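You operate a simulated robot arm through the tools that you are given. There is no shell and no other tool. Be economical: measure what you need, move in short steps, check, and stop when the job is done.

Carry out the task below with a simulated two-armed robot. There is one attempt and no reset: what you move stays moved.

JOB
Top the bath up to about the 5 cm mark from the spout: cold on first, hot off first.
Fine: turn the shower switch to bath before any water runs; both levers end off.

The check looks at the end state, three seconds after you hand in, the way a careful person would. Anything else that was tipped, shoved, dropped, spilled or broken makes it a failure.

ROBOT AND FRAMES
Two 7-joint arms with fingered hands on one trunk, on a base that drives. Base frame: it is fixed to the floor where the robot stands at the start and does not move with it; the origin is under the middle of the robot, x ahead of it, y to its left, z up. Readings come in cm, degrees, newtons and seconds.
The left shoulder is at the start at [7, 16.2, 129.6], the right one opposite. With the tool pointing down near the work surface each hand reaches from about 32 to 82 cm from the robot's upright axis, wherever it stands, measured 20 degrees to its own side. Places, roughly: bath [110, -110, 30]; cold bath lever [50, -30, 80]; hot bath lever [40, -10, 70]; plug knob [60, 10, 90]; shower switch [60, -30, 90]. Payload 4 kg a hand.
The TCP of each hand is the grasp point between the finger pads, 2.6 cm short of the fingertips. In the tool frame z runs along the fingers and y along their closing line. Largest opening 13.2 cm; the body of the gripper starts 7.3 cm behind the TCP. The gripper is a hand of 4 fingers: y runs from the thumb to the fingers, the wrist lies at [0, 0, -22.4] in the tool frame, and closing takes about 1.5 s.
Orientation is that of the tool frame in the base frame, as [roll, pitch, yaw] about the fixed x, y, z axes, in that order (R = Rz(yaw) Ry(pitch) Rx(roll)). With the fingers straight down and closing along the base's y, the tool's x points along the base's -x, its y along +y and its z along -z.

CONTROLS
- The arms move only by the tool move_arm. It takes "left_moves", "right_moves" or both (then of equal length, played together; a hand with none holds still); each is a list of rows, each an object of numbers (a shift or turn left out is 0, a gripper value left out holds the last): "dx", "dy", "dz": the shift along the tool's x, y, z in cm; "rx", "ry", "rz": the turn, a rotation vector about the tool's x, y, z in degrees; "gripper": the gripper command, from -1 (shut) to 1 (fully open), values between in proportion. In form: [{"dx": .., "dy": .., "dz": .., "rx": .., "ry": .., "rz": .., "gripper": ..}, ...]. A call has 1 to 12 rows; each row shifts and turns the commanded pose from where the row before left it, along the tool's axes as they then stand. Each row takes 0.2 s and may step no farther than 5 cm and 8.6 degrees from the row before; otherwise, or with a gripper value out of range, the whole call is refused. Where a pose cannot be reached the arm comes as near as it can. A force on the tool above 40 N (or 10 N above the force at the start of the call, whichever is more), or a blocked arm, ends the call early, and 0.2 s more pass. Each finger travels about 4.5 cm/s and halts on what it meets, pressing with about 22 N; the grip force reading is that of the motor and also rises with nothing between the fingers. The clock runs only during rows and for 0.2 s after the last one: add rows that do not move to give the fingers time. The reply holds the time, the measured pose of the TCP, the force on the tool along the base axes, the opening and the grip force, in the units named above and with some noise, with the torque about the TCP (base axes, N m) and any sound that the robot's microphone picked up.
- Cameras (640 x 400 px; columns grow to the right, rows downward): "scene" is now at [12.42, -2.26, 150.35]; the picture's right is [-0.28, -0.96, 0.00], its down [-0.74, 0.21, -0.64] and it looks along [0.62, -0.18, -0.77] (base axes); focal length 248 px, centre (320, 200). "left" rides on the left gripper at [-7.3, 0.6, -9.3] in its tool frame; the picture's right is [-0.08, -1.00, 0.00], its down [0.78, -0.06, -0.62] and it looks along [0.62, -0.05, 0.79] (tool axes); focal length 230 px, centre (320, 200). "right" rides on the right gripper at [7.3, 0.6, -9.4] in its tool frame; the picture's right is [-0.08, 1.00, 0.00], its down [-0.79, -0.06, -0.62] and it looks along [-0.61, -0.05, 0.79] (tool axes); focal length 230 px, centre (320, 200). There is no depth. A picture from a camera that has moved, and an enlarged one, comes with that camera's place and axes in the base frame and with its lens.
- snapshot(camera): a new picture of that camera. The clock stands still meanwhile.
- raise_lower(by): slides the trunk up (or, below 0, down) by that many cm; the arms and the scene camera ride with it, the base frame stays. It gives what a move gives, with no picture.
- drive_base(legs): drives the robot by 1 to 6 legs, each [ahead, left, turn to the left] in cm, cm and degrees, along the robot's own axes; the way and the turn of a leg run together, so that a leg with both is an arc; at most 150 cm and 180 degrees a leg. The arms and the cameras ride along, it lands a little off, and it stops where it bumps. It gives what a move gives.
- preshape(shape, hand): the hand has 4 fingers and takes this shape, open, in about a second: jaw (thumb against the fingers, like two jaws); tri (thumb and two fingers); tip (a fingertip pinch); poke (one finger out to press); point (the index stretched); flat (the hand flat); cup (the hand cupped); fist (a fist). The gripper value then closes the fingers along that shape, each until it touches; the sizes above hold for jaw. It gives what a move gives, with no picture.
- aim_head(pan, tilt): turns the head with the scene camera to pan (to the left, within 86 degrees either way) and tilt (down, from -29 to 69), counted from straight ahead of the robot. It gives what a move gives.
- enlarge(camera, box): a new picture of the part [left, top, right, bottom] of that camera's present view, enlarged. The clock stands still meanwhile.
- sign_off(): hands the job in; it is judged then, once.

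Work in short steps. Places have to be worked out from the pictures, the camera data and where the tool is seen: move nearer, look again, correct. Check each grasp and each placing, and mend what went wrong. You have 120 turns and 92 pictures in all, those below and enlarged ones among them. Open the grippers and draw the arms clear of the work before you hand the job in, unless the task says otherwise; then end with one line.

The tools are called after ">>>" by a JSON object that holds its "op" and its "data". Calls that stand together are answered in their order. move_arm: Moves the arms, as the interface text tells. Its arguments: {"type":"object","properties":{"left_moves":{"type":"array"},"right_moves":{"type":"array"}},"required":[]} The other tools are called the same way: raise_lower (by) slides the trunk up or down; preshape (shape, hand) gives the hand a shape; drive_base (legs) drives the base; aim_head (pan, tilt) turns the head that bears the scene camera; snapshot (camera) takes a picture; enlarge (camera, box) takes an enlarged picture of a part of a camera's view; sign_off () hands the job in.

At the start:

```text
t: 0.0
left_position: [48.48, 1.27, 121.72]
left_orientation: [-180.0, 0.1, -179.9]
left_ft_force: [0.0, 0.3, -0.3]
left_wrist_torque: [-0.02, 0.03, 0.0]
left_opening: 13.17
left_gripper_force: 0.0
left_shape: jaw
right_position: [49.79, -44.95, 117.48]
right_orientation: [179.9, 0.1, -180.0]
right_ft_force: [0.5, -0.5, 0.2]
right_wrist_torque: [0.01, 0.01, 0.04]
right_opening: 13.16
right_gripper_force: 0.0
right_shape: jaw
trunk travel left (down, up): [-77.5, 16.5]
robot x, y, heading: [0.12, -0.11, -0.1]
head pan, tilt: [-16.2, 50.0]
```

scene: 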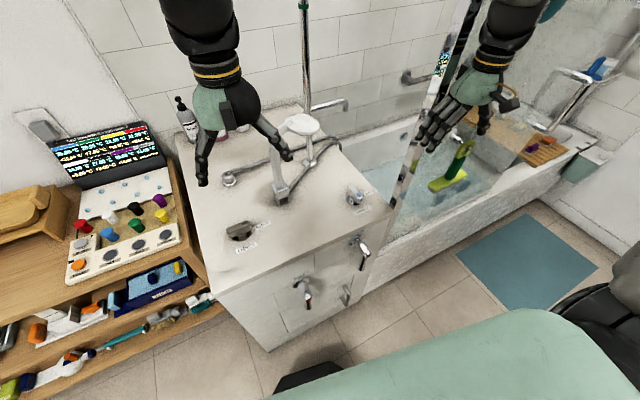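
right: 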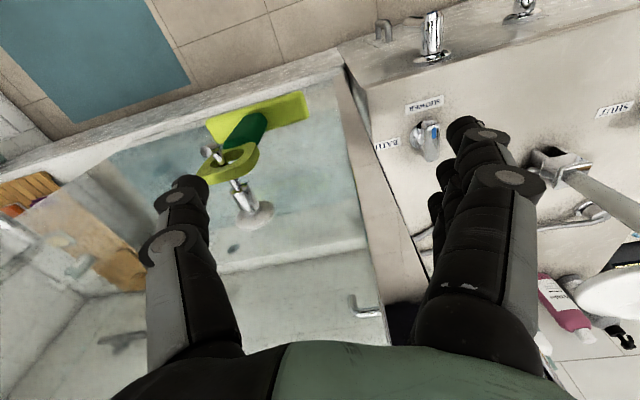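
left: 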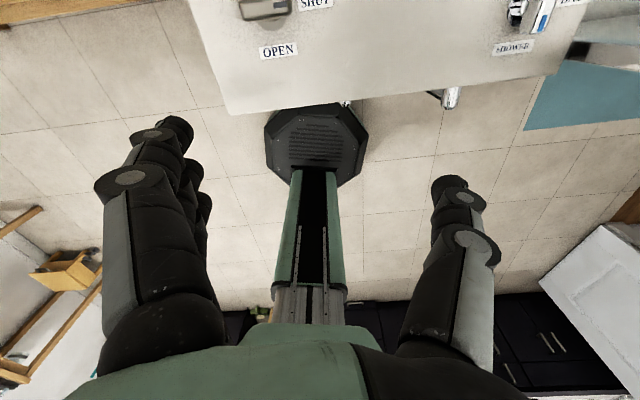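

The counter carries the plug knob (OPEN/SHUT) and the shower switch, and the two levers are on the front panel. I'll enlarge these for details.

>>> {"op": "enlarge", "data": {"camera": "scene", "box": [200, 160, 400, 320]}}

>>> {"op": "enlarge", "data": {"camera": "scene", "box": [340, 40, 640, 240]}}

>>> {"op": "enlarge", "data": {"camera": "right", "box": [360, 0, 640, 180]}}

```text
2.50 times, centred on (300, 240) of scene
camera zoom: at [12.42, -2.26, 150.35], right [-0.28, -0.96, 0.0], down [-0.74, 0.21, -0.64], along [0.62, -0.18, -0.77], focal length 619 px, centre (370, 100)
```

zoom: 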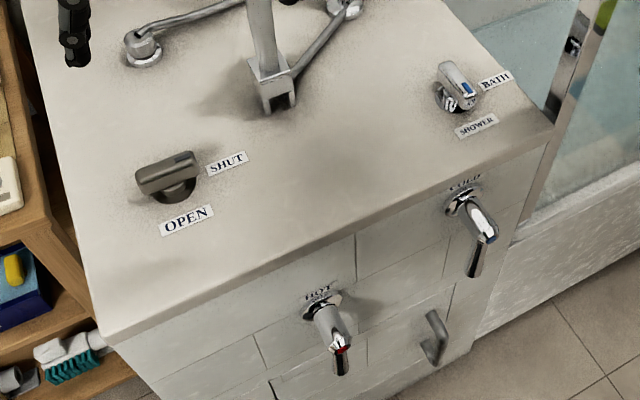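

```text
2.00 times, centred on (490, 140) of scene
camera zoom: at [12.42, -2.26, 150.35], right [-0.28, -0.96, 0.0], down [-0.74, 0.21, -0.64], along [0.62, -0.18, -0.77], focal length 496 px, centre (-20, 320)
```

zoom: 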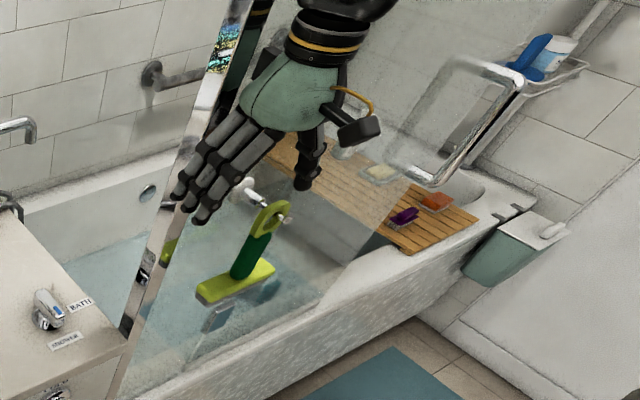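

```text
2.22 times, centred on (500, 90) of right
camera zoom: at [42.43, -44.38, 126.87], right [0.08, 1.0, 0.0], down [0.79, -0.06, 0.62], along [0.61, -0.05, -0.79], focal length 511 px, centre (-80, 444)
```

zoom: 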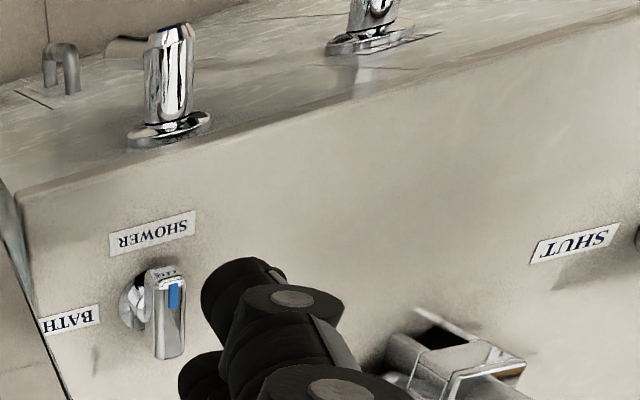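

The switch handle's blue mark appears to point to SHOWER, and the plug handle lies toward SHUT. I'll look toward the bath for the level scale and the spout.

>>> {"op": "aim_head", "data": {"pan": -40, "tilt": 38}}

>>> {"op": "snapshot", "data": {"camera": "scene"}}

```text
t: 0.9
left_position: [48.38, 1.22, 121.76]
left_orientation: [180.0, 0.0, 179.9]
left_ft_force: [-0.6, -0.2, 0.2]
left_wrist_torque: [-0.01, 0.0, -0.02]
left_opening: 13.2
left_gripper_force: 0.0
left_shape: jaw
right_position: [49.66, -45.0, 117.53]
right_orientation: [-180.0, 0.0, 179.9]
right_ft_force: [-0.5, -1.1, 0.5]
right_wrist_torque: [-0.03, 0.01, 0.02]
right_opening: 13.16
right_gripper_force: 0.0
right_shape: jaw
trunk travel left (down, up): [-77.5, 16.5]
robot x, y, heading: [-0.01, 0.18, 0.0]
head pan, tilt: [-40.0, 38.0]
```

```text
85 pictures are left
camera scene: at [11.64, -5.65, 152.07], right [-0.64, -0.77, 0.0], down [-0.47, 0.4, -0.79], along [0.6, -0.51, -0.62], focal length 248 px, centre (320, 200)
```

scene: 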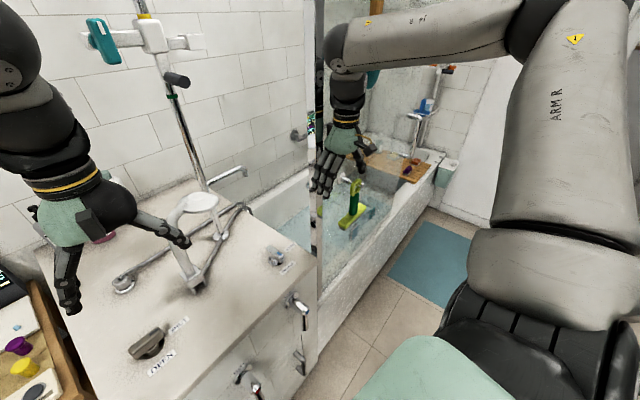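

Yellow-green object may be a depth gauge; enlarging the bath area.

>>> {"op": "enlarge", "data": {"camera": "scene", "box": [230, 90, 470, 240]}}

>>> {"op": "enlarge", "data": {"camera": "right", "box": [100, 60, 400, 340]}}

```text
2.67 times, centred on (350, 165) of scene
camera zoom: at [11.64, -5.65, 152.07], right [-0.64, -0.77, 0.0], down [-0.47, 0.4, -0.79], along [0.6, -0.51, -0.62], focal length 661 px, centre (240, 293)
```

zoom: 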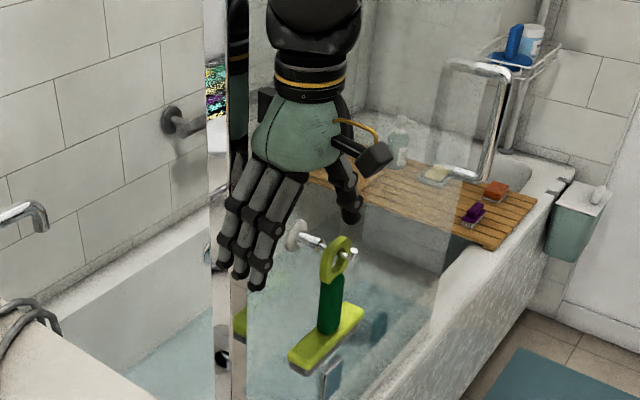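

```text
1.43 times, centred on (250, 200) of right
camera zoom: at [42.42, -44.38, 126.87], right [0.08, 1.0, 0.0], down [0.79, -0.06, 0.62], along [0.61, -0.05, -0.79], focal length 329 px, centre (420, 200)
```

zoom: 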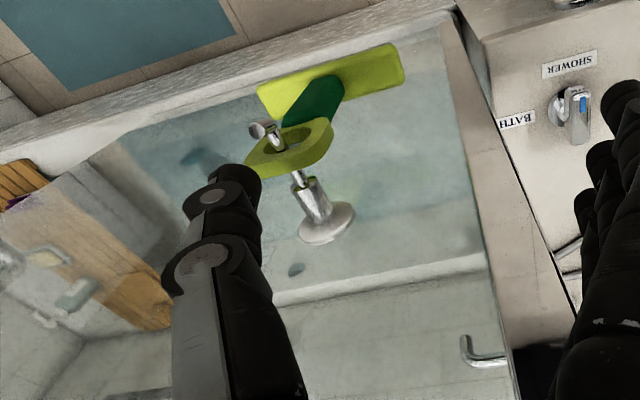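

It's a squeegee hanging on the glass screen. I'll draw the right hand back and out of the sight line to look for the depth scale.

>>> {"op": "move_arm", "data": {"right_moves": [{"dx": 5, "dy": -2}, {"dx": 5, "dy": -2, "dz": 3}, {"dx": 4, "dy": -3, "dz": 4}, {"dy": -4, "dz": 3}, {"dy": -4, "dz": 3}]}}

>>> {"op": "snapshot", "data": {"camera": "scene"}}

>>> {"op": "snapshot", "data": {"camera": "right"}}

```text
refused: row 1 steps farther than a row can; nothing moved
```

```text
82 pictures are left
camera scene: at [11.64, -5.65, 152.07], right [-0.64, -0.77, 0.0], down [-0.47, 0.4, -0.79], along [0.6, -0.51, -0.62], focal length 248 px, centre (320, 200)
```

scene: 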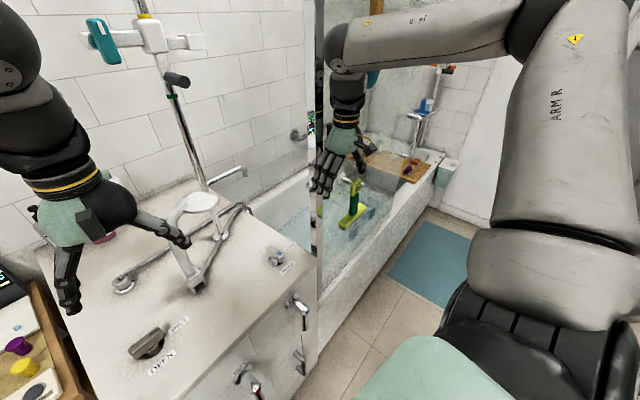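

```text
81 pictures are left
camera right: at [42.42, -44.38, 126.87], right [0.08, 1.0, 0.0], down [0.79, -0.06, 0.62], along [0.61, -0.05, -0.79], focal length 230 px, centre (320, 200)
```

right: 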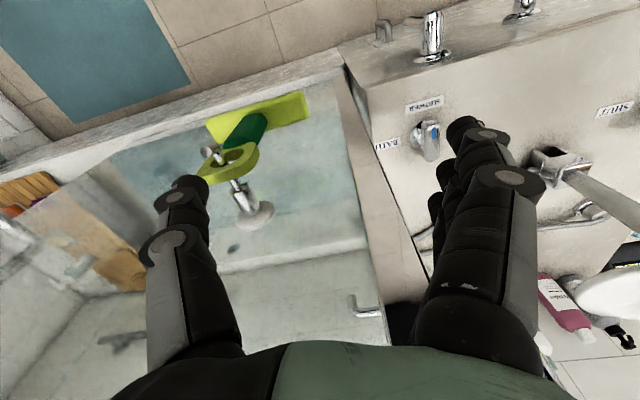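

Step was a hair too long; smaller steps.

>>> {"op": "move_arm", "data": {"right_moves": [{"dx": 4}, {"dx": 4}, {"dx": 4, "dz": 2}, {"dz": 4}, {"dz": 4}, {"dz": 4}, {"dz": 4}]}}

>>> {"op": "snapshot", "data": {"camera": "scene"}}

```text
t: 2.5
left_position: [48.53, 1.22, 121.6]
left_orientation: [179.9, -0.1, -180.0]
left_ft_force: [0.3, -0.1, 0.1]
left_wrist_torque: [-0.01, 0.0, 0.01]
left_opening: 13.17
left_gripper_force: 0.0
left_shape: jaw
right_position: [37.81, -45.12, 99.3]
right_orientation: [179.9, 0.0, -180.0]
right_ft_force: [-0.2, 0.0, 0.7]
right_wrist_torque: [0.01, 0.06, -0.04]
right_opening: 13.21
right_gripper_force: 0.1
right_shape: jaw
trunk travel left (down, up): [-77.5, 16.5]
robot x, y, heading: [0.05, -0.08, 0.3]
head pan, tilt: [-40.0, 38.0]
```

```text
80 pictures are left
camera scene: at [11.76, -5.76, 152.07], right [-0.64, -0.77, 0.0], down [-0.47, 0.4, -0.79], along [0.6, -0.51, -0.62], focal length 248 px, centre (320, 200)
```

scene: 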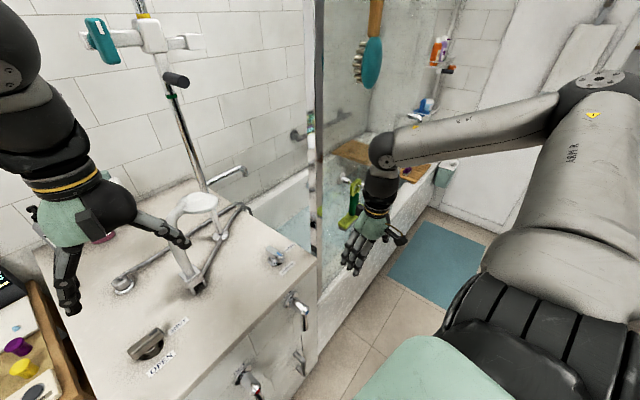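

Looking closely at the bath walls for marks.

>>> {"op": "enlarge", "data": {"camera": "scene", "box": [240, 120, 400, 260]}}

>>> {"op": "snapshot", "data": {"camera": "right"}}

```text
2.86 times, centred on (320, 190) of scene
camera zoom: at [11.76, -5.76, 152.07], right [-0.64, -0.77, 0.0], down [-0.47, 0.4, -0.79], along [0.6, -0.51, -0.62], focal length 708 px, centre (320, 229)
```

zoom: 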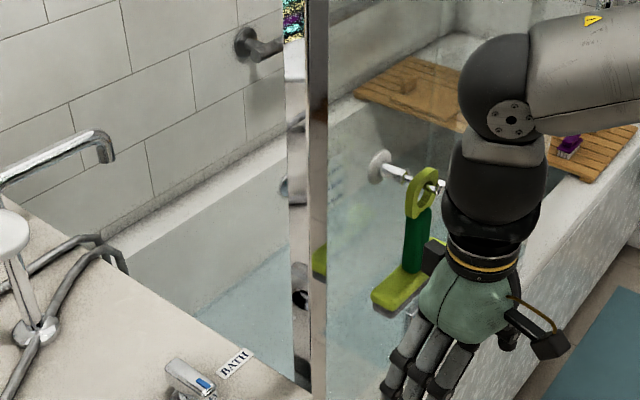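

```text
78 pictures are left
camera right: at [30.53, -44.54, 108.77], right [0.08, 1.0, 0.0], down [0.79, -0.06, 0.62], along [0.61, -0.05, -0.79], focal length 230 px, centre (320, 200)
```

right: 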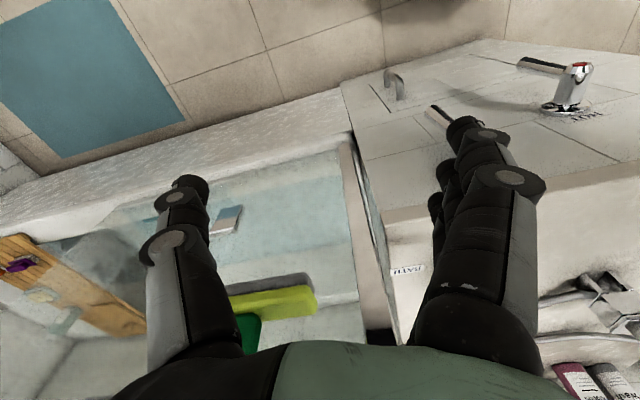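

A small blue/white plate appears in the bath; enlarging it.

>>> {"op": "enlarge", "data": {"camera": "right", "box": [180, 160, 360, 280]}}

>>> {"op": "aim_head", "data": {"pan": -60, "tilt": 30}}

>>> {"op": "snapshot", "data": {"camera": "scene"}}

```text
3.33 times, centred on (270, 220) of right
camera zoom: at [30.53, -44.54, 108.77], right [0.08, 1.0, 0.0], down [0.79, -0.06, 0.62], along [0.61, -0.05, -0.79], focal length 767 px, centre (487, 133)
```

zoom: 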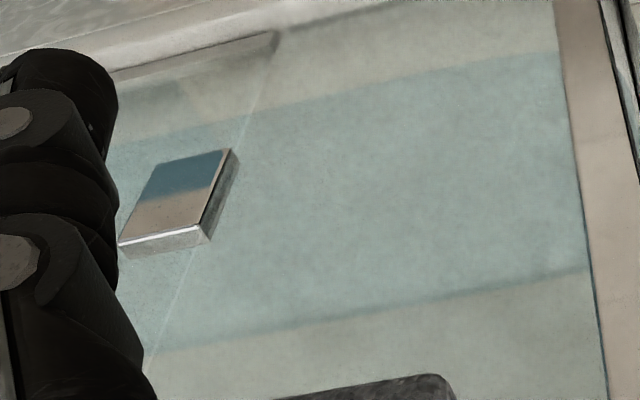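

```text
t: 3.3
left_position: [48.33, 1.28, 121.67]
left_orientation: [180.0, 0.0, 180.0]
left_ft_force: [0.2, -0.2, 0.8]
left_wrist_torque: [0.03, 0.01, -0.01]
left_opening: 13.2
left_gripper_force: 0.1
left_shape: jaw
right_position: [37.76, -45.16, 99.48]
right_orientation: [-180.0, 0.0, -180.0]
right_ft_force: [-0.3, -0.9, 0.0]
right_wrist_torque: [0.0, -0.01, 0.01]
right_opening: 13.19
right_gripper_force: 0.1
right_shape: jaw
trunk travel left (down, up): [-77.5, 16.5]
robot x, y, heading: [0.14, -0.0, -0.2]
head pan, tilt: [-60.0, 30.0]
```

```text
76 pictures are left
camera scene: at [9.51, -7.92, 153.31], right [-0.87, -0.5, 0.0], down [-0.25, 0.43, -0.87], along [0.43, -0.75, -0.5], focal length 248 px, centre (320, 200)
```

scene: 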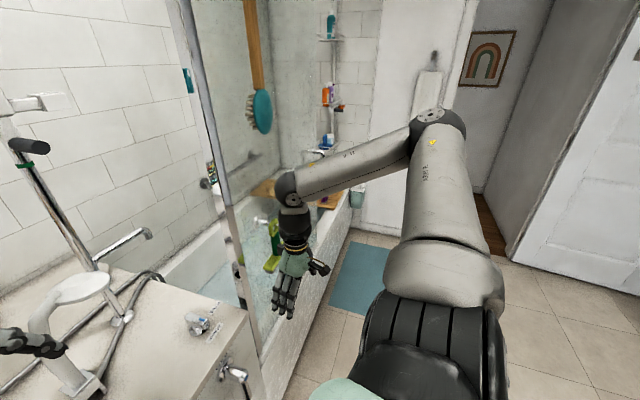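

No scale seen on the walls visible so far; near and counter-end walls are hidden. I'll bring the left hand over the counter's right end, turned to look along the bath (staying high at z≈121).

>>> {"op": "move_arm", "data": {"left_moves": [{"rz": -8.5}, {"rz": -8.5}, {"rz": -8.5}, {"rz": -8.5}, {"rz": -8.5}, {"rz": -8.5}, {"rz": -8.5}, {"rz": -8.5}, {"rz": -8.5}, {}]}}

>>> {"op": "move_arm", "data": {"left_moves": [{"dx": 3, "dy": -3.5}, {"dx": 3, "dy": -3.5}, {"dx": 3, "dy": -3.5}, {"dx": 3, "dy": -3.5}, {"dx": 3, "dy": -3.5}, {"dx": 3, "dy": -3.5}, {}]}}

>>> {"op": "snapshot", "data": {"camera": "left"}}

```text
t: 5.5
left_position: [48.38, 1.17, 121.64]
left_orientation: [180.0, 0.0, -103.4]
left_ft_force: [-0.4, -0.3, -0.1]
left_wrist_torque: [0.01, -0.02, -0.03]
left_opening: 13.19
left_gripper_force: 0.1
left_shape: jaw
right_position: [37.69, -45.09, 99.39]
right_orientation: [-179.9, 0.0, -179.9]
right_ft_force: [0.3, -0.3, 0.1]
right_wrist_torque: [-0.02, -0.01, 0.02]
right_opening: 13.19
right_gripper_force: 0.2
right_shape: jaw
trunk travel left (down, up): [-77.5, 16.5]
robot x, y, heading: [-0.41, 0.01, 0.0]
head pan, tilt: [-60.0, 30.0]
```

```text
t: 7.3
left_position: [60.52, -9.25, 123.71]
left_orientation: [-179.4, -4.1, -99.8]
left_ft_force: [0.5, -0.8, -0.2]
left_wrist_torque: [0.02, 0.02, -0.02]
left_opening: 13.22
left_gripper_force: 0.2
left_shape: jaw
left hand out of reach, approached as far as the arm can: row 4, 5, 6
right_position: [37.81, -45.12, 99.47]
right_orientation: [-179.9, -0.1, -180.0]
right_ft_force: [0.4, 0.7, -0.4]
right_wrist_torque: [0.02, -0.01, -0.01]
right_opening: 13.19
right_gripper_force: 0.0
right_shape: jaw
trunk travel left (down, up): [-77.5, 16.5]
robot x, y, heading: [0.06, 0.17, -0.1]
head pan, tilt: [-60.0, 30.0]
stopped in row 7 (left hand): the arm was blocked; the commanded pose is now the measured one
```

```text
75 pictures are left
camera left: at [61.26, -1.35, 132.53], right [1.0, -0.1, 0.0], down [-0.07, -0.74, 0.67], along [-0.06, -0.67, -0.74], focal length 230 px, centre (320, 200)
```

left: 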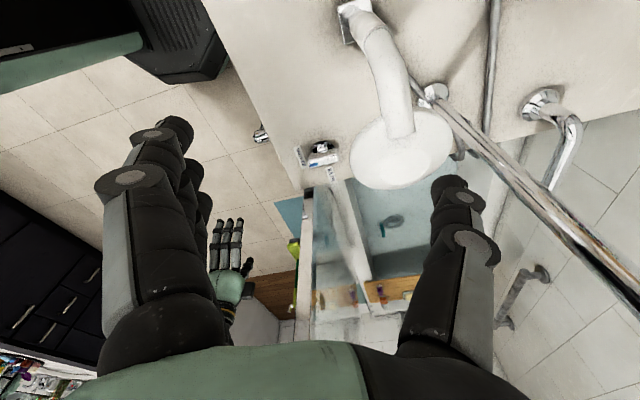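

Now the bath's inside is partly seen; enlarging.

>>> {"op": "enlarge", "data": {"camera": "left", "box": [270, 150, 470, 330]}}

```text
2.22 times, centred on (370, 240) of left
camera zoom: at [61.26, -1.35, 132.53], right [1.0, -0.1, 0.0], down [-0.07, -0.74, 0.67], along [-0.06, -0.67, -0.74], focal length 511 px, centre (209, 111)
```

zoom: 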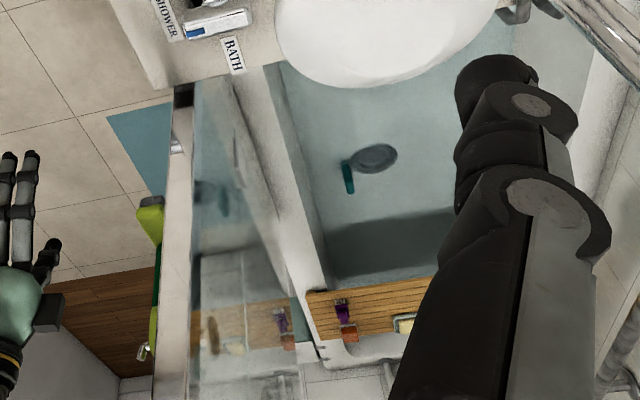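

Enlarging the teal object in the bath.

>>> {"op": "enlarge", "data": {"camera": "left", "box": [350, 190, 430, 250]}}

>>> {"op": "enlarge", "data": {"camera": "scene", "box": [160, 160, 360, 320]}}

```text
6.67 times, centred on (390, 220) of left
camera zoom: at [61.26, -1.35, 132.53], right [1.0, -0.1, 0.0], down [-0.07, -0.74, 0.67], along [-0.06, -0.67, -0.74], focal length 1534 px, centre (-147, 67)
```

zoom: 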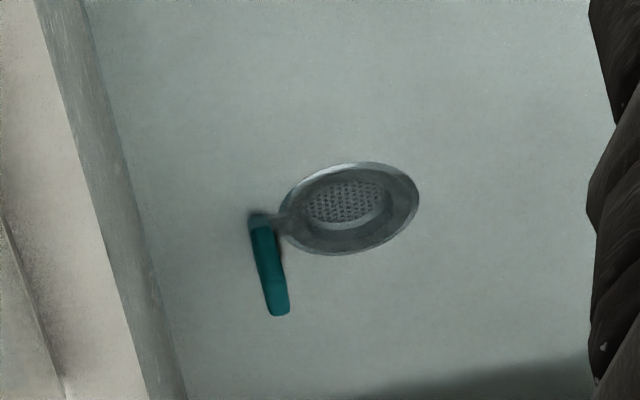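

```text
2.50 times, centred on (260, 240) of scene
camera zoom: at [9.57, -7.93, 153.31], right [-0.87, -0.5, 0.0], down [-0.25, 0.43, -0.87], along [0.43, -0.75, -0.5], focal length 619 px, centre (470, 100)
```

zoom: 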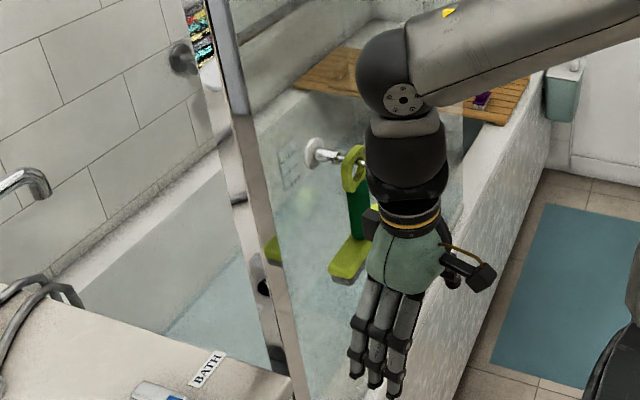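

A faint ladder-like mark appears on the bath wall behind the glass; enlarging strongly.

>>> {"op": "enlarge", "data": {"camera": "scene", "box": [250, 205, 310, 245]}}

```text
10.00 times, centred on (280, 225) of scene
camera zoom: at [9.57, -7.93, 153.31], right [-0.87, -0.5, 0.0], down [-0.25, 0.43, -0.87], along [0.43, -0.75, -0.5], focal length 2478 px, centre (720, -50)
```

zoom: 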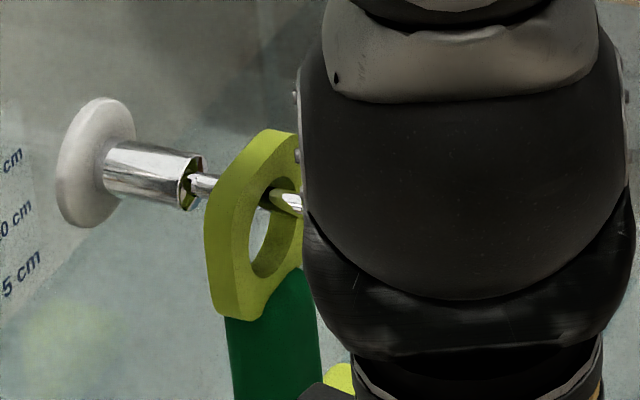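

Found: a scale reading 15/10/5 cm on the far bath wall. Framing it better.

>>> {"op": "enlarge", "data": {"camera": "scene", "box": [220, 200, 280, 240]}}

```text
10.00 times, centred on (250, 220) of scene
camera zoom: at [9.57, -7.93, 153.31], right [-0.87, -0.5, 0.0], down [-0.25, 0.43, -0.87], along [0.43, -0.75, -0.5], focal length 2478 px, centre (1020, 0)
```

zoom: 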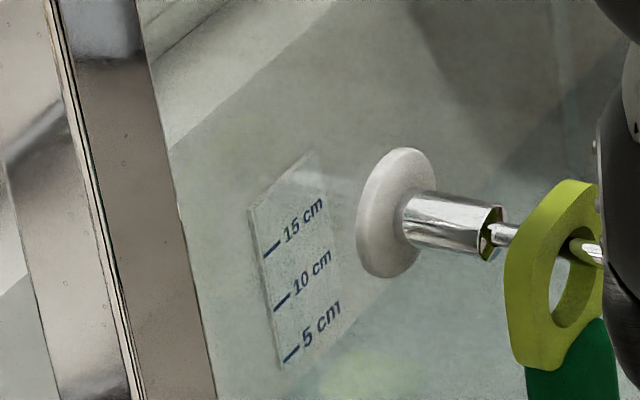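

The scale sits on the far wall, visible from the head. Now I look at the levers and the panel closely.

>>> {"op": "aim_head", "data": {"pan": -25, "tilt": 60}}

>>> {"op": "enlarge", "data": {"camera": "scene", "box": [220, 120, 420, 280]}}

>>> {"op": "enlarge", "data": {"camera": "right", "box": [360, 20, 640, 200]}}

```text
t: 8.3
left_position: [60.38, -9.46, 123.79]
left_orientation: [-179.4, -4.1, -100.0]
left_ft_force: [0.8, 0.6, 0.7]
left_wrist_torque: [0.0, 0.0, 0.0]
left_opening: 13.18
left_gripper_force: 0.0
left_shape: jaw
right_position: [37.75, -45.16, 99.5]
right_orientation: [180.0, 0.1, 180.0]
right_ft_force: [0.7, -0.2, -0.5]
right_wrist_torque: [0.01, 0.02, -0.06]
right_opening: 13.17
right_gripper_force: 0.0
right_shape: jaw
trunk travel left (down, up): [-77.5, 16.5]
robot x, y, heading: [-0.2, -0.02, -0.1]
head pan, tilt: [-25.0, 60.0]
```

```text
2.50 times, centred on (320, 200) of scene
camera zoom: at [11.05, -2.93, 149.11], right [-0.42, -0.91, 0.0], down [-0.78, 0.37, -0.5], along [0.45, -0.21, -0.87], focal length 619 px, centre (320, 200)
```

zoom: 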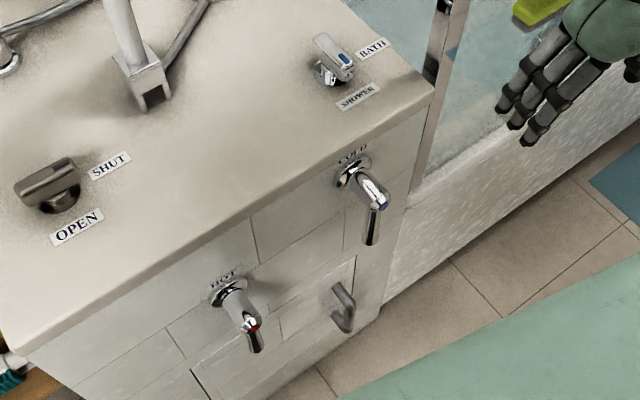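

```text
2.22 times, centred on (500, 110) of right
camera zoom: at [30.44, -44.47, 108.88], right [0.08, 1.0, 0.0], down [0.78, -0.06, 0.62], along [0.61, -0.05, -0.79], focal length 511 px, centre (-80, 400)
```

zoom: 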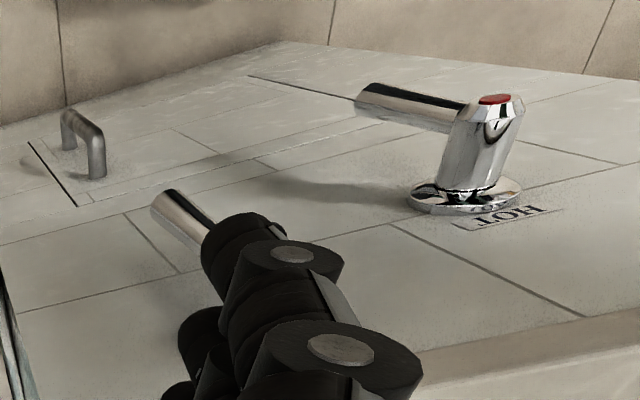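

Levers: each is a stub out of the panel with a ~12 cm handle hanging straight down (hot cap ≈[39,-6,69.5], cold cap ≈[43,-26.5,79]). Switch ≈[61,-28,86]. First I take the left hand back out of the way.

>>> {"op": "move_arm", "data": {"left_moves": [{"dx": -2, "dy": 4}, {"dx": -2, "dy": 4}, {"dx": -2, "dy": 4}, {"dx": -2, "dy": 4, "rz": 8}, {"dx": -2, "dy": 4, "rz": 8}, {"rz": 8.5}, {"rz": 8.5}, {"rz": 8.5}, {"rz": 8.5}, {"rz": 8.5}, {"rz": 8.5}, {"rz": 8.5}]}}

>>> {"op": "move_arm", "data": {"right_moves": [{"dz": -4.5}, {"dz": -4.5}, {"dz": -4.5}, {"dy": 4.5}, {"dy": 4.5}, {"dy": 4.5}, {"dx": -4.5}, {"dx": -4.5}, {"dx": -4.5, "gripper": 0.2}, {}]}}

>>> {"op": "snapshot", "data": {"camera": "right"}}

```text
t: 10.9
left_position: [42.86, 4.2, 122.7]
left_orientation: [-176.1, -0.3, -175.8]
left_ft_force: [-0.3, 0.2, 0.3]
left_wrist_torque: [0.02, -0.02, 0.03]
left_opening: 13.2
left_gripper_force: 0.2
left_shape: jaw
right_position: [37.79, -45.2, 99.46]
right_orientation: [180.0, 0.1, -180.0]
right_ft_force: [-0.3, -0.1, 0.7]
right_wrist_torque: [0.04, 0.0, 0.0]
right_opening: 13.18
right_gripper_force: 0.0
right_shape: jaw
trunk travel left (down, up): [-77.5, 16.5]
robot x, y, heading: [0.17, -0.01, -0.2]
head pan, tilt: [-25.0, 60.0]
```

```text
t: 13.1
left_position: [42.75, 4.17, 122.76]
left_orientation: [-176.1, -0.2, -175.7]
left_ft_force: [0.2, -0.4, 0.0]
left_wrist_torque: [-0.05, -0.04, 0.04]
left_opening: 13.19
left_gripper_force: 0.1
left_shape: jaw
right_position: [51.36, -31.55, 112.94]
right_orientation: [-180.0, 0.0, -179.9]
right_ft_force: [-0.4, -0.2, 0.7]
right_wrist_torque: [-0.02, -0.01, -0.01]
right_opening: 8.01
right_gripper_force: 0.1
right_shape: jaw
trunk travel left (down, up): [-77.5, 16.5]
robot x, y, heading: [-0.11, 0.48, -0.0]
head pan, tilt: [-25.0, 60.0]
```

```text
67 pictures are left
camera right: at [43.99, -31.01, 122.31], right [0.08, 1.0, 0.0], down [0.78, -0.06, 0.62], along [0.62, -0.05, -0.79], focal length 230 px, centre (320, 200)
```

right: 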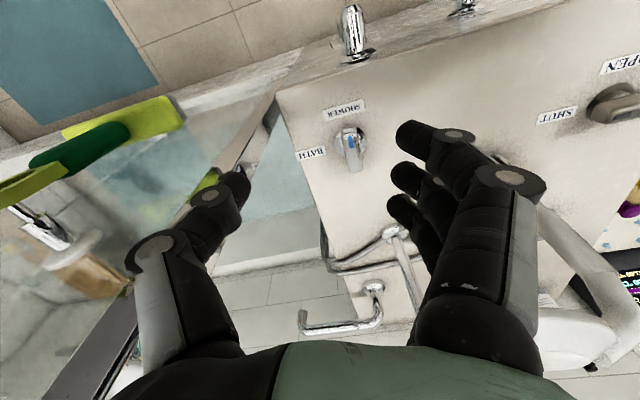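

Switch well in view; enlarging to fix its position and bar direction.

>>> {"op": "enlarge", "data": {"camera": "right", "box": [280, 80, 430, 190]}}

>>> {"op": "enlarge", "data": {"camera": "scene", "box": [280, 110, 400, 190]}}

```text
3.64 times, centred on (355, 135) of right
camera zoom: at [43.99, -31.01, 122.31], right [0.08, 1.0, 0.0], down [0.78, -0.06, 0.62], along [0.62, -0.05, -0.79], focal length 837 px, centre (193, 436)
```

zoom: 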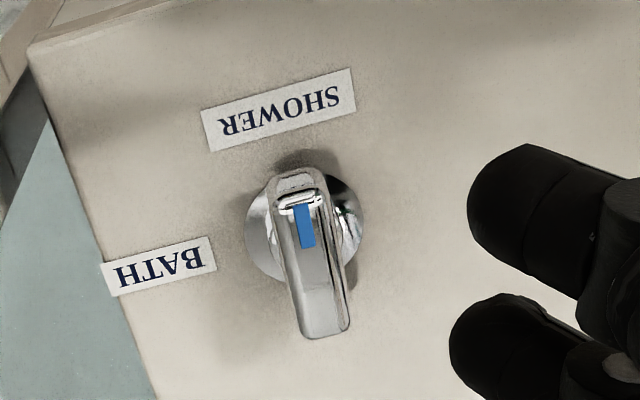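

```text
5.00 times, centred on (340, 150) of scene
camera zoom: at [10.98, -2.98, 149.11], right [-0.42, -0.91, 0.0], down [-0.78, 0.37, -0.5], along [0.45, -0.21, -0.87], focal length 1239 px, centre (220, 450)
```

zoom: 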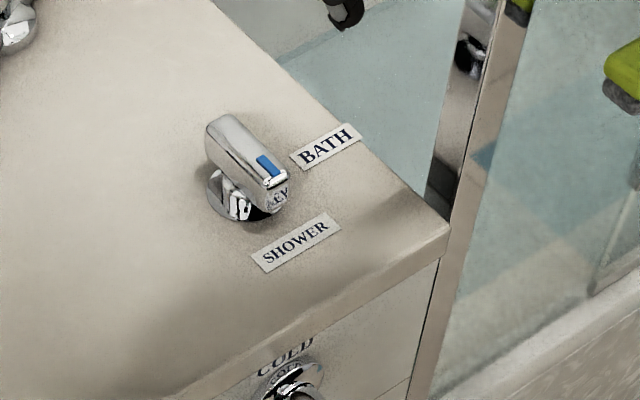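

Bar top centre ≈[60,-27.4,91], running ~10° off base x, blue end at SHOWER. Moving above it with yaw aligned.

>>> {"op": "move_arm", "data": {"right_moves": [{"dx": -4.4, "dy": 2}, {"dx": -4.4, "dy": 2}, {"rz": -8}, {"rz": -2.5}, {"dz": 4}, {"dz": 4}, {"dz": 4}, {"dz": 1}, {}]}}

>>> {"op": "snapshot", "data": {"camera": "right"}}

>>> {"op": "snapshot", "data": {"camera": "scene"}}

```text
t: 15.1
left_position: [42.85, 4.14, 122.69]
left_orientation: [-176.1, -0.3, -175.7]
left_ft_force: [-0.6, 0.4, 0.5]
left_wrist_torque: [0.02, -0.02, 0.01]
left_opening: 13.17
left_gripper_force: 0.1
left_shape: jaw
right_position: [59.63, -27.75, 100.05]
right_orientation: [179.9, 0.2, -169.5]
right_ft_force: [0.4, 0.0, -0.2]
right_wrist_torque: [-0.01, 0.04, 0.02]
right_opening: 7.97
right_gripper_force: 0.1
right_shape: jaw
trunk travel left (down, up): [-77.5, 16.5]
robot x, y, heading: [-0.05, -0.04, 0.3]
head pan, tilt: [-25.0, 60.0]
```

```text
64 pictures are left
camera right: at [52.42, -28.45, 109.43], right [-0.11, 0.99, 0.0], down [0.78, 0.08, 0.62], along [0.62, 0.07, -0.79], focal length 230 px, centre (320, 200)
```

right: 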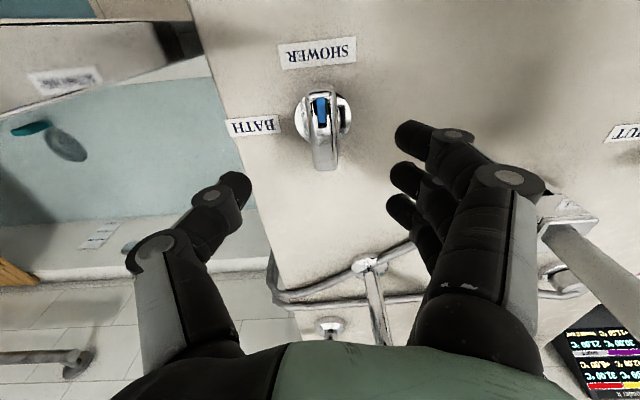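

```text
63 pictures are left
camera scene: at [11.01, -2.92, 149.11], right [-0.42, -0.91, 0.0], down [-0.78, 0.37, -0.5], along [0.45, -0.21, -0.87], focal length 248 px, centre (320, 200)
```

scene: 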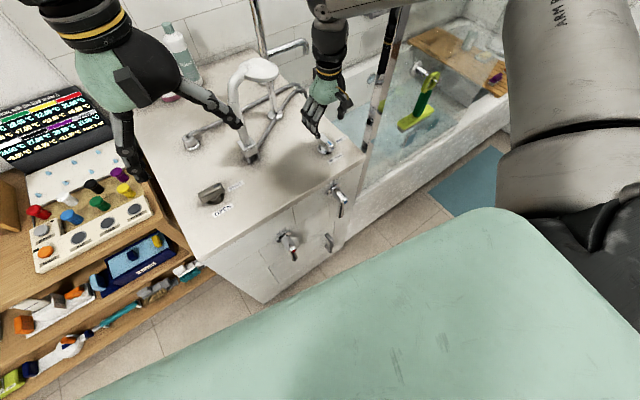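

Aligned over the bar (computed [59.6,-27.4]). Descending to z≈90 and closing.

>>> {"op": "move_arm", "data": {"right_moves": [{"dz": 4, "dy": 0.2}, {"dz": 4}, {"dz": 2}, {"gripper": -1}, {}, {}, {}, {}, {}, {}]}}

>>> {"op": "snapshot", "data": {"camera": "right"}}

```text
t: 17.3
left_position: [42.9, 4.16, 122.72]
left_orientation: [-176.1, -0.4, -175.7]
left_ft_force: [0.1, 0.1, 0.1]
left_wrist_torque: [0.03, -0.01, -0.01]
left_opening: 13.17
left_gripper_force: 0.1
left_shape: jaw
right_position: [56.21, -29.83, 92.51]
right_orientation: [179.9, 0.1, -169.5]
right_ft_force: [-2.2, -2.9, -2.6]
right_wrist_torque: [-0.02, 0.03, 0.12]
right_opening: 0.81
right_gripper_force: 21.9
right_shape: jaw
right hand out of reach, approached as far as the arm can: row 1, 2, 3
trunk travel left (down, up): [-77.5, 16.5]
robot x, y, heading: [-0.01, -0.22, 0.3]
head pan, tilt: [-25.0, 60.0]
```

```text
62 pictures are left
camera right: at [49.06, -30.51, 101.95], right [-0.1, 0.99, 0.0], down [0.78, 0.08, 0.62], along [0.61, 0.07, -0.79], focal length 230 px, centre (320, 200)
```

right: 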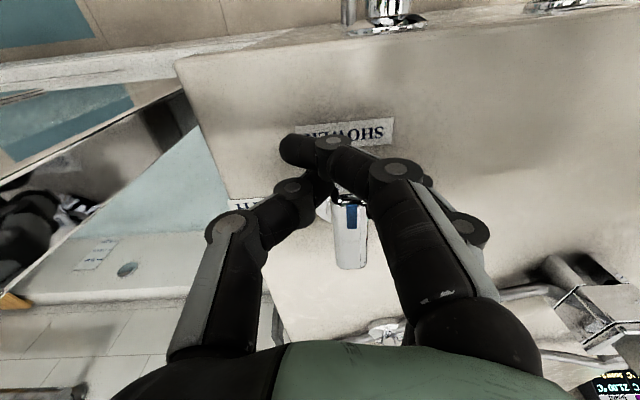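

The low pose was beyond reach, so it closed short of the bar. Open, rise, and lower the trunk 20 cm for better reach.

>>> {"op": "move_arm", "data": {"right_moves": [{"gripper": 0.2}, {}, {}, {}, {"dz": -4.5}, {"dz": -4.5}, {"dz": -4.5}, {"dz": -4.5}, {"dz": -4.5}, {"dz": -3}, {}]}}

>>> {"op": "raise_lower", "data": {"by": -20}}

>>> {"op": "snapshot", "data": {"camera": "right"}}

```text
t: 19.7
left_position: [42.85, 4.2, 122.73]
left_orientation: [-176.2, -0.3, -175.7]
left_ft_force: [-0.4, -0.4, 0.6]
left_wrist_torque: [0.01, -0.03, -0.04]
left_opening: 13.21
left_gripper_force: 0.1
left_shape: jaw
right_position: [56.47, -29.68, 118.06]
right_orientation: [179.9, 0.0, -169.5]
right_ft_force: [0.6, 0.7, 0.0]
right_wrist_torque: [0.0, -0.02, 0.0]
right_opening: 7.92
right_gripper_force: 0.0
right_shape: jaw
trunk travel left (down, up): [-77.5, 16.5]
robot x, y, heading: [0.09, 0.13, -0.1]
head pan, tilt: [-25.0, 60.0]
```

```text
t: 21.9
left_position: [42.98, 4.29, 102.76]
left_orientation: [-176.1, -0.3, -175.8]
left_ft_force: [-0.4, -0.4, -0.1]
left_wrist_torque: [0.0, -0.01, -0.03]
left_opening: 13.17
left_gripper_force: 0.0
left_shape: jaw
right_position: [56.53, -29.72, 98.05]
right_orientation: [-180.0, 0.0, -169.5]
right_ft_force: [0.8, -0.1, 0.2]
right_wrist_torque: [0.01, 0.0, -0.01]
right_opening: 7.86
right_gripper_force: 0.0
right_shape: jaw
trunk travel left (down, up): [-57.5, 36.5]
robot x, y, heading: [0.05, 0.13, -0.0]
head pan, tilt: [-25.0, 60.0]
```

```text
61 pictures are left
camera right: at [49.16, -30.37, 107.52], right [-0.11, 0.99, 0.0], down [0.78, 0.08, 0.62], along [0.61, 0.07, -0.79], focal length 230 px, centre (320, 200)
```

right: 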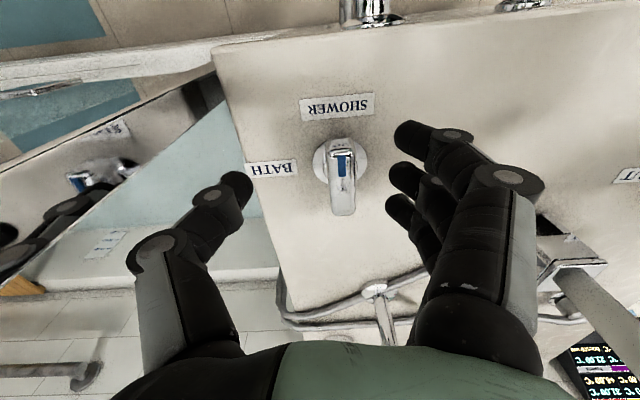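

Bar unmoved. Shifting over it, descending to z≈90.

>>> {"op": "move_arm", "data": {"right_moves": [{"dx": -3.55, "dy": 1.6}, {}, {"dz": 4}, {"dz": 3.9}, {}]}}

>>> {"op": "snapshot", "data": {"camera": "right"}}

```text
t: 22.9
left_position: [42.81, 4.26, 102.8]
left_orientation: [-176.1, -0.4, -175.7]
left_ft_force: [0.3, 0.3, -1.0]
left_wrist_torque: [0.03, 0.01, -0.01]
left_opening: 13.18
left_gripper_force: 0.0
left_shape: jaw
right_position: [58.49, -27.95, 90.55]
right_orientation: [179.7, 0.5, -169.4]
right_ft_force: [-2.2, -1.5, 6.6]
right_wrist_torque: [0.31, 0.24, 0.16]
right_opening: 7.89
right_gripper_force: 0.0
right_shape: jaw
right hand out of reach, approached as far as the arm can: row 1
trunk travel left (down, up): [-57.5, 36.5]
robot x, y, heading: [0.25, 0.2, 0.0]
head pan, tilt: [-25.0, 60.0]
stopped in row 5 (right hand): the force on the tool passed its limit at 62 N (the readings are from after the stop); the commanded pose is now the measured one
```

```text
60 pictures are left
camera right: at [51.1, -28.68, 100.04], right [-0.1, 0.99, 0.0], down [0.78, 0.08, 0.62], along [0.62, 0.07, -0.78], focal length 230 px, centre (320, 200)
```

right: 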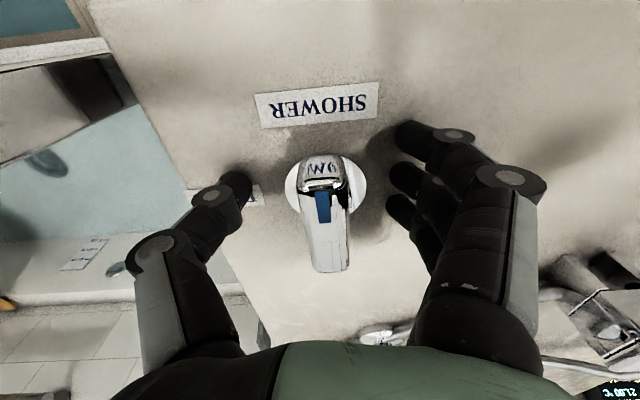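

Fingertips touched the counter, so I lift slightly, shift 1.2 cm ahead, then close on the bar.

>>> {"op": "move_arm", "data": {"right_moves": [{"dz": -0.6}, {"dx": -1.2}, {"gripper": -1}, {}, {}, {}, {}, {}, {}]}}

>>> {"op": "snapshot", "data": {"camera": "right"}}

```text
t: 24.9
left_position: [42.76, 4.31, 102.8]
left_orientation: [-176.1, -0.4, -175.7]
left_ft_force: [-0.6, 0.1, -0.3]
left_wrist_torque: [-0.04, 0.01, -0.03]
left_opening: 13.18
left_gripper_force: 0.1
left_shape: jaw
right_position: [59.76, -27.66, 91.25]
right_orientation: [179.8, 0.5, -169.6]
right_ft_force: [0.9, 0.9, 1.4]
right_wrist_torque: [-0.05, 0.01, 0.0]
right_opening: 2.27
right_gripper_force: 22.0
right_shape: jaw
trunk travel left (down, up): [-57.5, 36.5]
robot x, y, heading: [-0.05, -0.19, -0.2]
head pan, tilt: [-25.0, 60.0]
```

```text
59 pictures are left
camera right: at [52.42, -28.42, 100.54], right [-0.1, 0.99, 0.0], down [0.78, 0.08, 0.62], along [0.62, 0.07, -0.78], focal length 230 px, centre (320, 200)
```

right: 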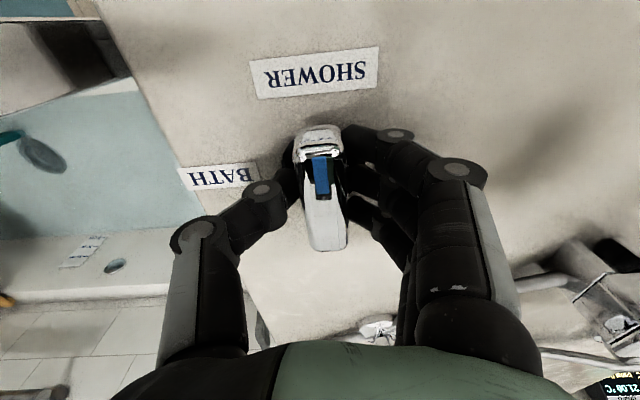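

Gripped at 2.3 cm. Turning toward BATH (base counter-clockwise), first ~40°.

>>> {"op": "move_arm", "data": {"right_moves": [{"rz": -8}, {"rz": -8}, {"rz": -8}, {"rz": -8}, {"rz": -8}, {}]}}

>>> {"op": "snapshot", "data": {"camera": "right"}}

```text
t: 26.3
left_position: [42.88, 4.36, 102.72]
left_orientation: [-176.0, -0.4, -175.6]
left_ft_force: [-0.1, 0.1, -0.5]
left_wrist_torque: [-0.01, -0.01, 0.0]
left_opening: 13.2
left_gripper_force: 0.0
left_shape: jaw
right_position: [59.77, -27.61, 91.07]
right_orientation: [-180.0, 0.3, -129.4]
right_ft_force: [6.2, 6.5, 2.0]
right_wrist_torque: [0.02, -0.17, -0.05]
right_opening: 2.28
right_gripper_force: 22.2
right_shape: jaw
trunk travel left (down, up): [-57.5, 36.5]
robot x, y, heading: [0.2, 0.15, 0.0]
head pan, tilt: [-25.0, 60.0]
```

```text
58 pictures are left
camera right: at [54.7, -32.86, 100.54], right [-0.72, 0.69, 0.0], down [0.54, 0.56, 0.62], along [0.43, 0.45, -0.78], focal length 230 px, centre (320, 200)
```

right: 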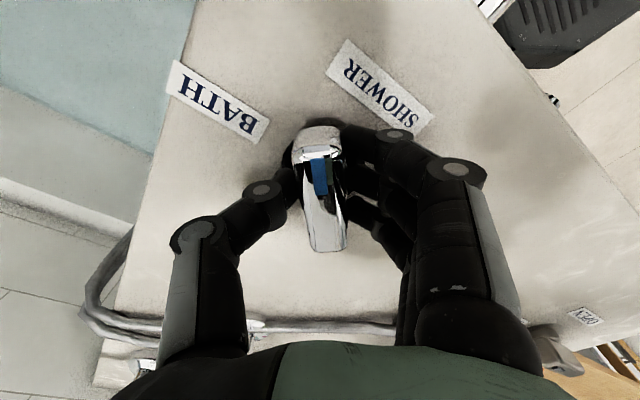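

Turning well. Another ~48°.

>>> {"op": "move_arm", "data": {"right_moves": [{"rz": -8}, {"rz": -8}, {"rz": -8}, {"rz": -8}, {"rz": -8}, {"rz": -8}, {}]}}

>>> {"op": "snapshot", "data": {"camera": "right"}}

```text
t: 27.9
left_position: [42.91, 4.51, 102.66]
left_orientation: [-176.0, -0.4, -175.7]
left_ft_force: [-0.9, 0.1, -0.1]
left_wrist_torque: [-0.03, 0.01, 0.02]
left_opening: 13.19
left_gripper_force: 0.1
left_shape: jaw
right_position: [59.7, -27.51, 91.15]
right_orientation: [-179.7, 0.2, -81.3]
right_ft_force: [5.0, 14.6, 3.2]
right_wrist_torque: [0.34, -0.24, -0.02]
right_opening: 2.22
right_gripper_force: 22.0
right_shape: jaw
trunk travel left (down, up): [-57.5, 36.5]
robot x, y, heading: [-0.13, -0.08, -0.0]
head pan, tilt: [-25.0, 60.0]
```

```text
57 pictures are left
camera right: at [60.26, -34.76, 100.58], right [-1.0, -0.07, -0.01], down [-0.06, 0.78, 0.62], along [-0.04, 0.62, -0.79], focal length 230 px, centre (320, 200)
```

right: 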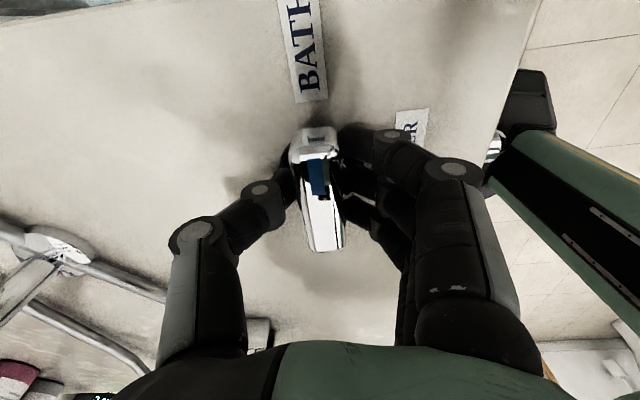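

Turned 88°. A little 4° more to reach the stop, then release and rise.

>>> {"op": "move_arm", "data": {"right_moves": [{"rz": -4}, {}, {"gripper": 0.3}, {}, {}, {}, {}, {}, {"dz": -4}, {"dz": -4}, {}]}}

>>> {"op": "snapshot", "data": {"camera": "right"}}

```text
t: 30.3
left_position: [42.91, 4.22, 102.58]
left_orientation: [-176.1, -0.4, -175.6]
left_ft_force: [0.8, 0.6, -0.3]
left_wrist_torque: [-0.05, 0.03, -0.01]
left_opening: 13.21
left_gripper_force: 0.1
left_shape: jaw
right_position: [58.31, -28.38, 98.26]
right_orientation: [-179.5, 0.4, -77.5]
right_ft_force: [-0.5, -0.4, 0.6]
right_wrist_torque: [0.0, -0.02, 0.0]
right_opening: 8.53
right_gripper_force: 0.0
right_shape: jaw
right hand out of reach, approached as far as the arm can: row 10
trunk travel left (down, up): [-57.5, 36.5]
robot x, y, heading: [-0.02, -0.06, -0.2]
head pan, tilt: [-25.0, 60.0]
```

```text
56 pictures are left
camera right: at [59.33, -35.64, 107.77], right [-0.99, -0.14, -0.01], down [-0.11, 0.78, 0.62], along [-0.08, 0.62, -0.78], focal length 230 px, centre (320, 200)
```

right: 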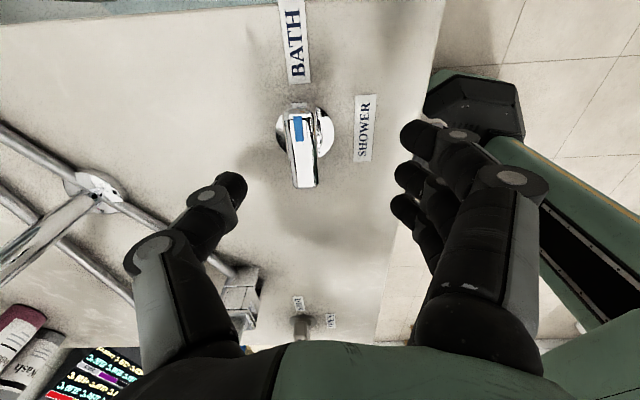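

Switch is on BATH with its blue mark toward the label. I back the base 12 cm so the hands can approach the lever handles slanting forward.

>>> {"op": "drive_base", "data": {"legs": [[-12, 0, 0]]}}

>>> {"op": "move_arm", "data": {"right_moves": [{"dx": 1, "dy": 4.5, "rz": 8.5}, {"dx": 1, "dy": 4.5, "rz": 8.5}, {"rz": 8.5}, {"rz": 8.5}, {"rz": 8.5}, {"rz": 8.5}, {"rz": 8.5}, {"rz": 8.5}, {"rz": 8.5}, {"rz": 8.5}, {"rz": 7}]}}

>>> {"op": "snapshot", "data": {"camera": "scene"}}

```text
t: 31.6
left_position: [30.95, 4.2, 102.64]
left_orientation: [-176.1, -0.4, -175.7]
left_ft_force: [1.2, 0.1, -0.7]
left_wrist_torque: [0.01, 0.0, -0.03]
left_opening: 13.17
left_gripper_force: 0.0
left_shape: jaw
right_position: [46.42, -28.46, 98.38]
right_orientation: [-179.3, 0.2, -77.6]
right_ft_force: [0.3, -0.3, -1.0]
right_wrist_torque: [-0.01, -0.02, 0.01]
right_opening: 8.57
right_gripper_force: 0.0
right_shape: jaw
trunk travel left (down, up): [-57.5, 36.5]
robot x, y, heading: [-12.19, 0.07, 0.0]
head pan, tilt: [-25.0, 60.0]
```

```text
t: 34.0
left_position: [30.84, 4.18, 102.59]
left_orientation: [-176.1, -0.4, -175.8]
left_ft_force: [-0.5, 0.7, -0.9]
left_wrist_torque: [-0.02, -0.04, -0.02]
left_opening: 13.19
left_gripper_force: 0.0
left_shape: jaw
right_position: [37.73, -31.68, 98.37]
right_orientation: [179.6, 0.6, -169.8]
right_ft_force: [-0.2, 0.2, -0.1]
right_wrist_torque: [-0.03, -0.01, -0.02]
right_opening: 8.56
right_gripper_force: 0.1
right_shape: jaw
trunk travel left (down, up): [-57.5, 36.5]
robot x, y, heading: [-12.1, 0.01, -0.1]
head pan, tilt: [-25.0, 60.0]
```

```text
55 pictures are left
camera scene: at [-0.87, -2.94, 129.1], right [-0.42, -0.91, 0.0], down [-0.78, 0.37, -0.5], along [0.45, -0.21, -0.87], focal length 248 px, centre (320, 200)
```

scene: 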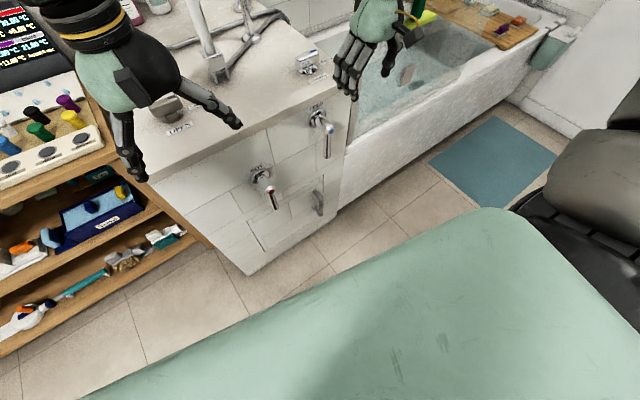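

Both levers are visible; enlarging for refined positions.

>>> {"op": "enlarge", "data": {"camera": "scene", "box": [220, 80, 380, 220]}}

```text
2.86 times, centred on (300, 150) of scene
camera zoom: at [-0.87, -2.94, 129.1], right [-0.42, -0.91, 0.0], down [-0.78, 0.37, -0.5], along [0.45, -0.21, -0.87], focal length 708 px, centre (377, 343)
```

zoom: 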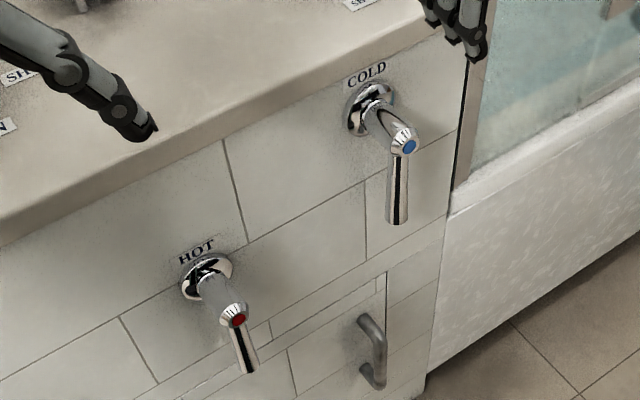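

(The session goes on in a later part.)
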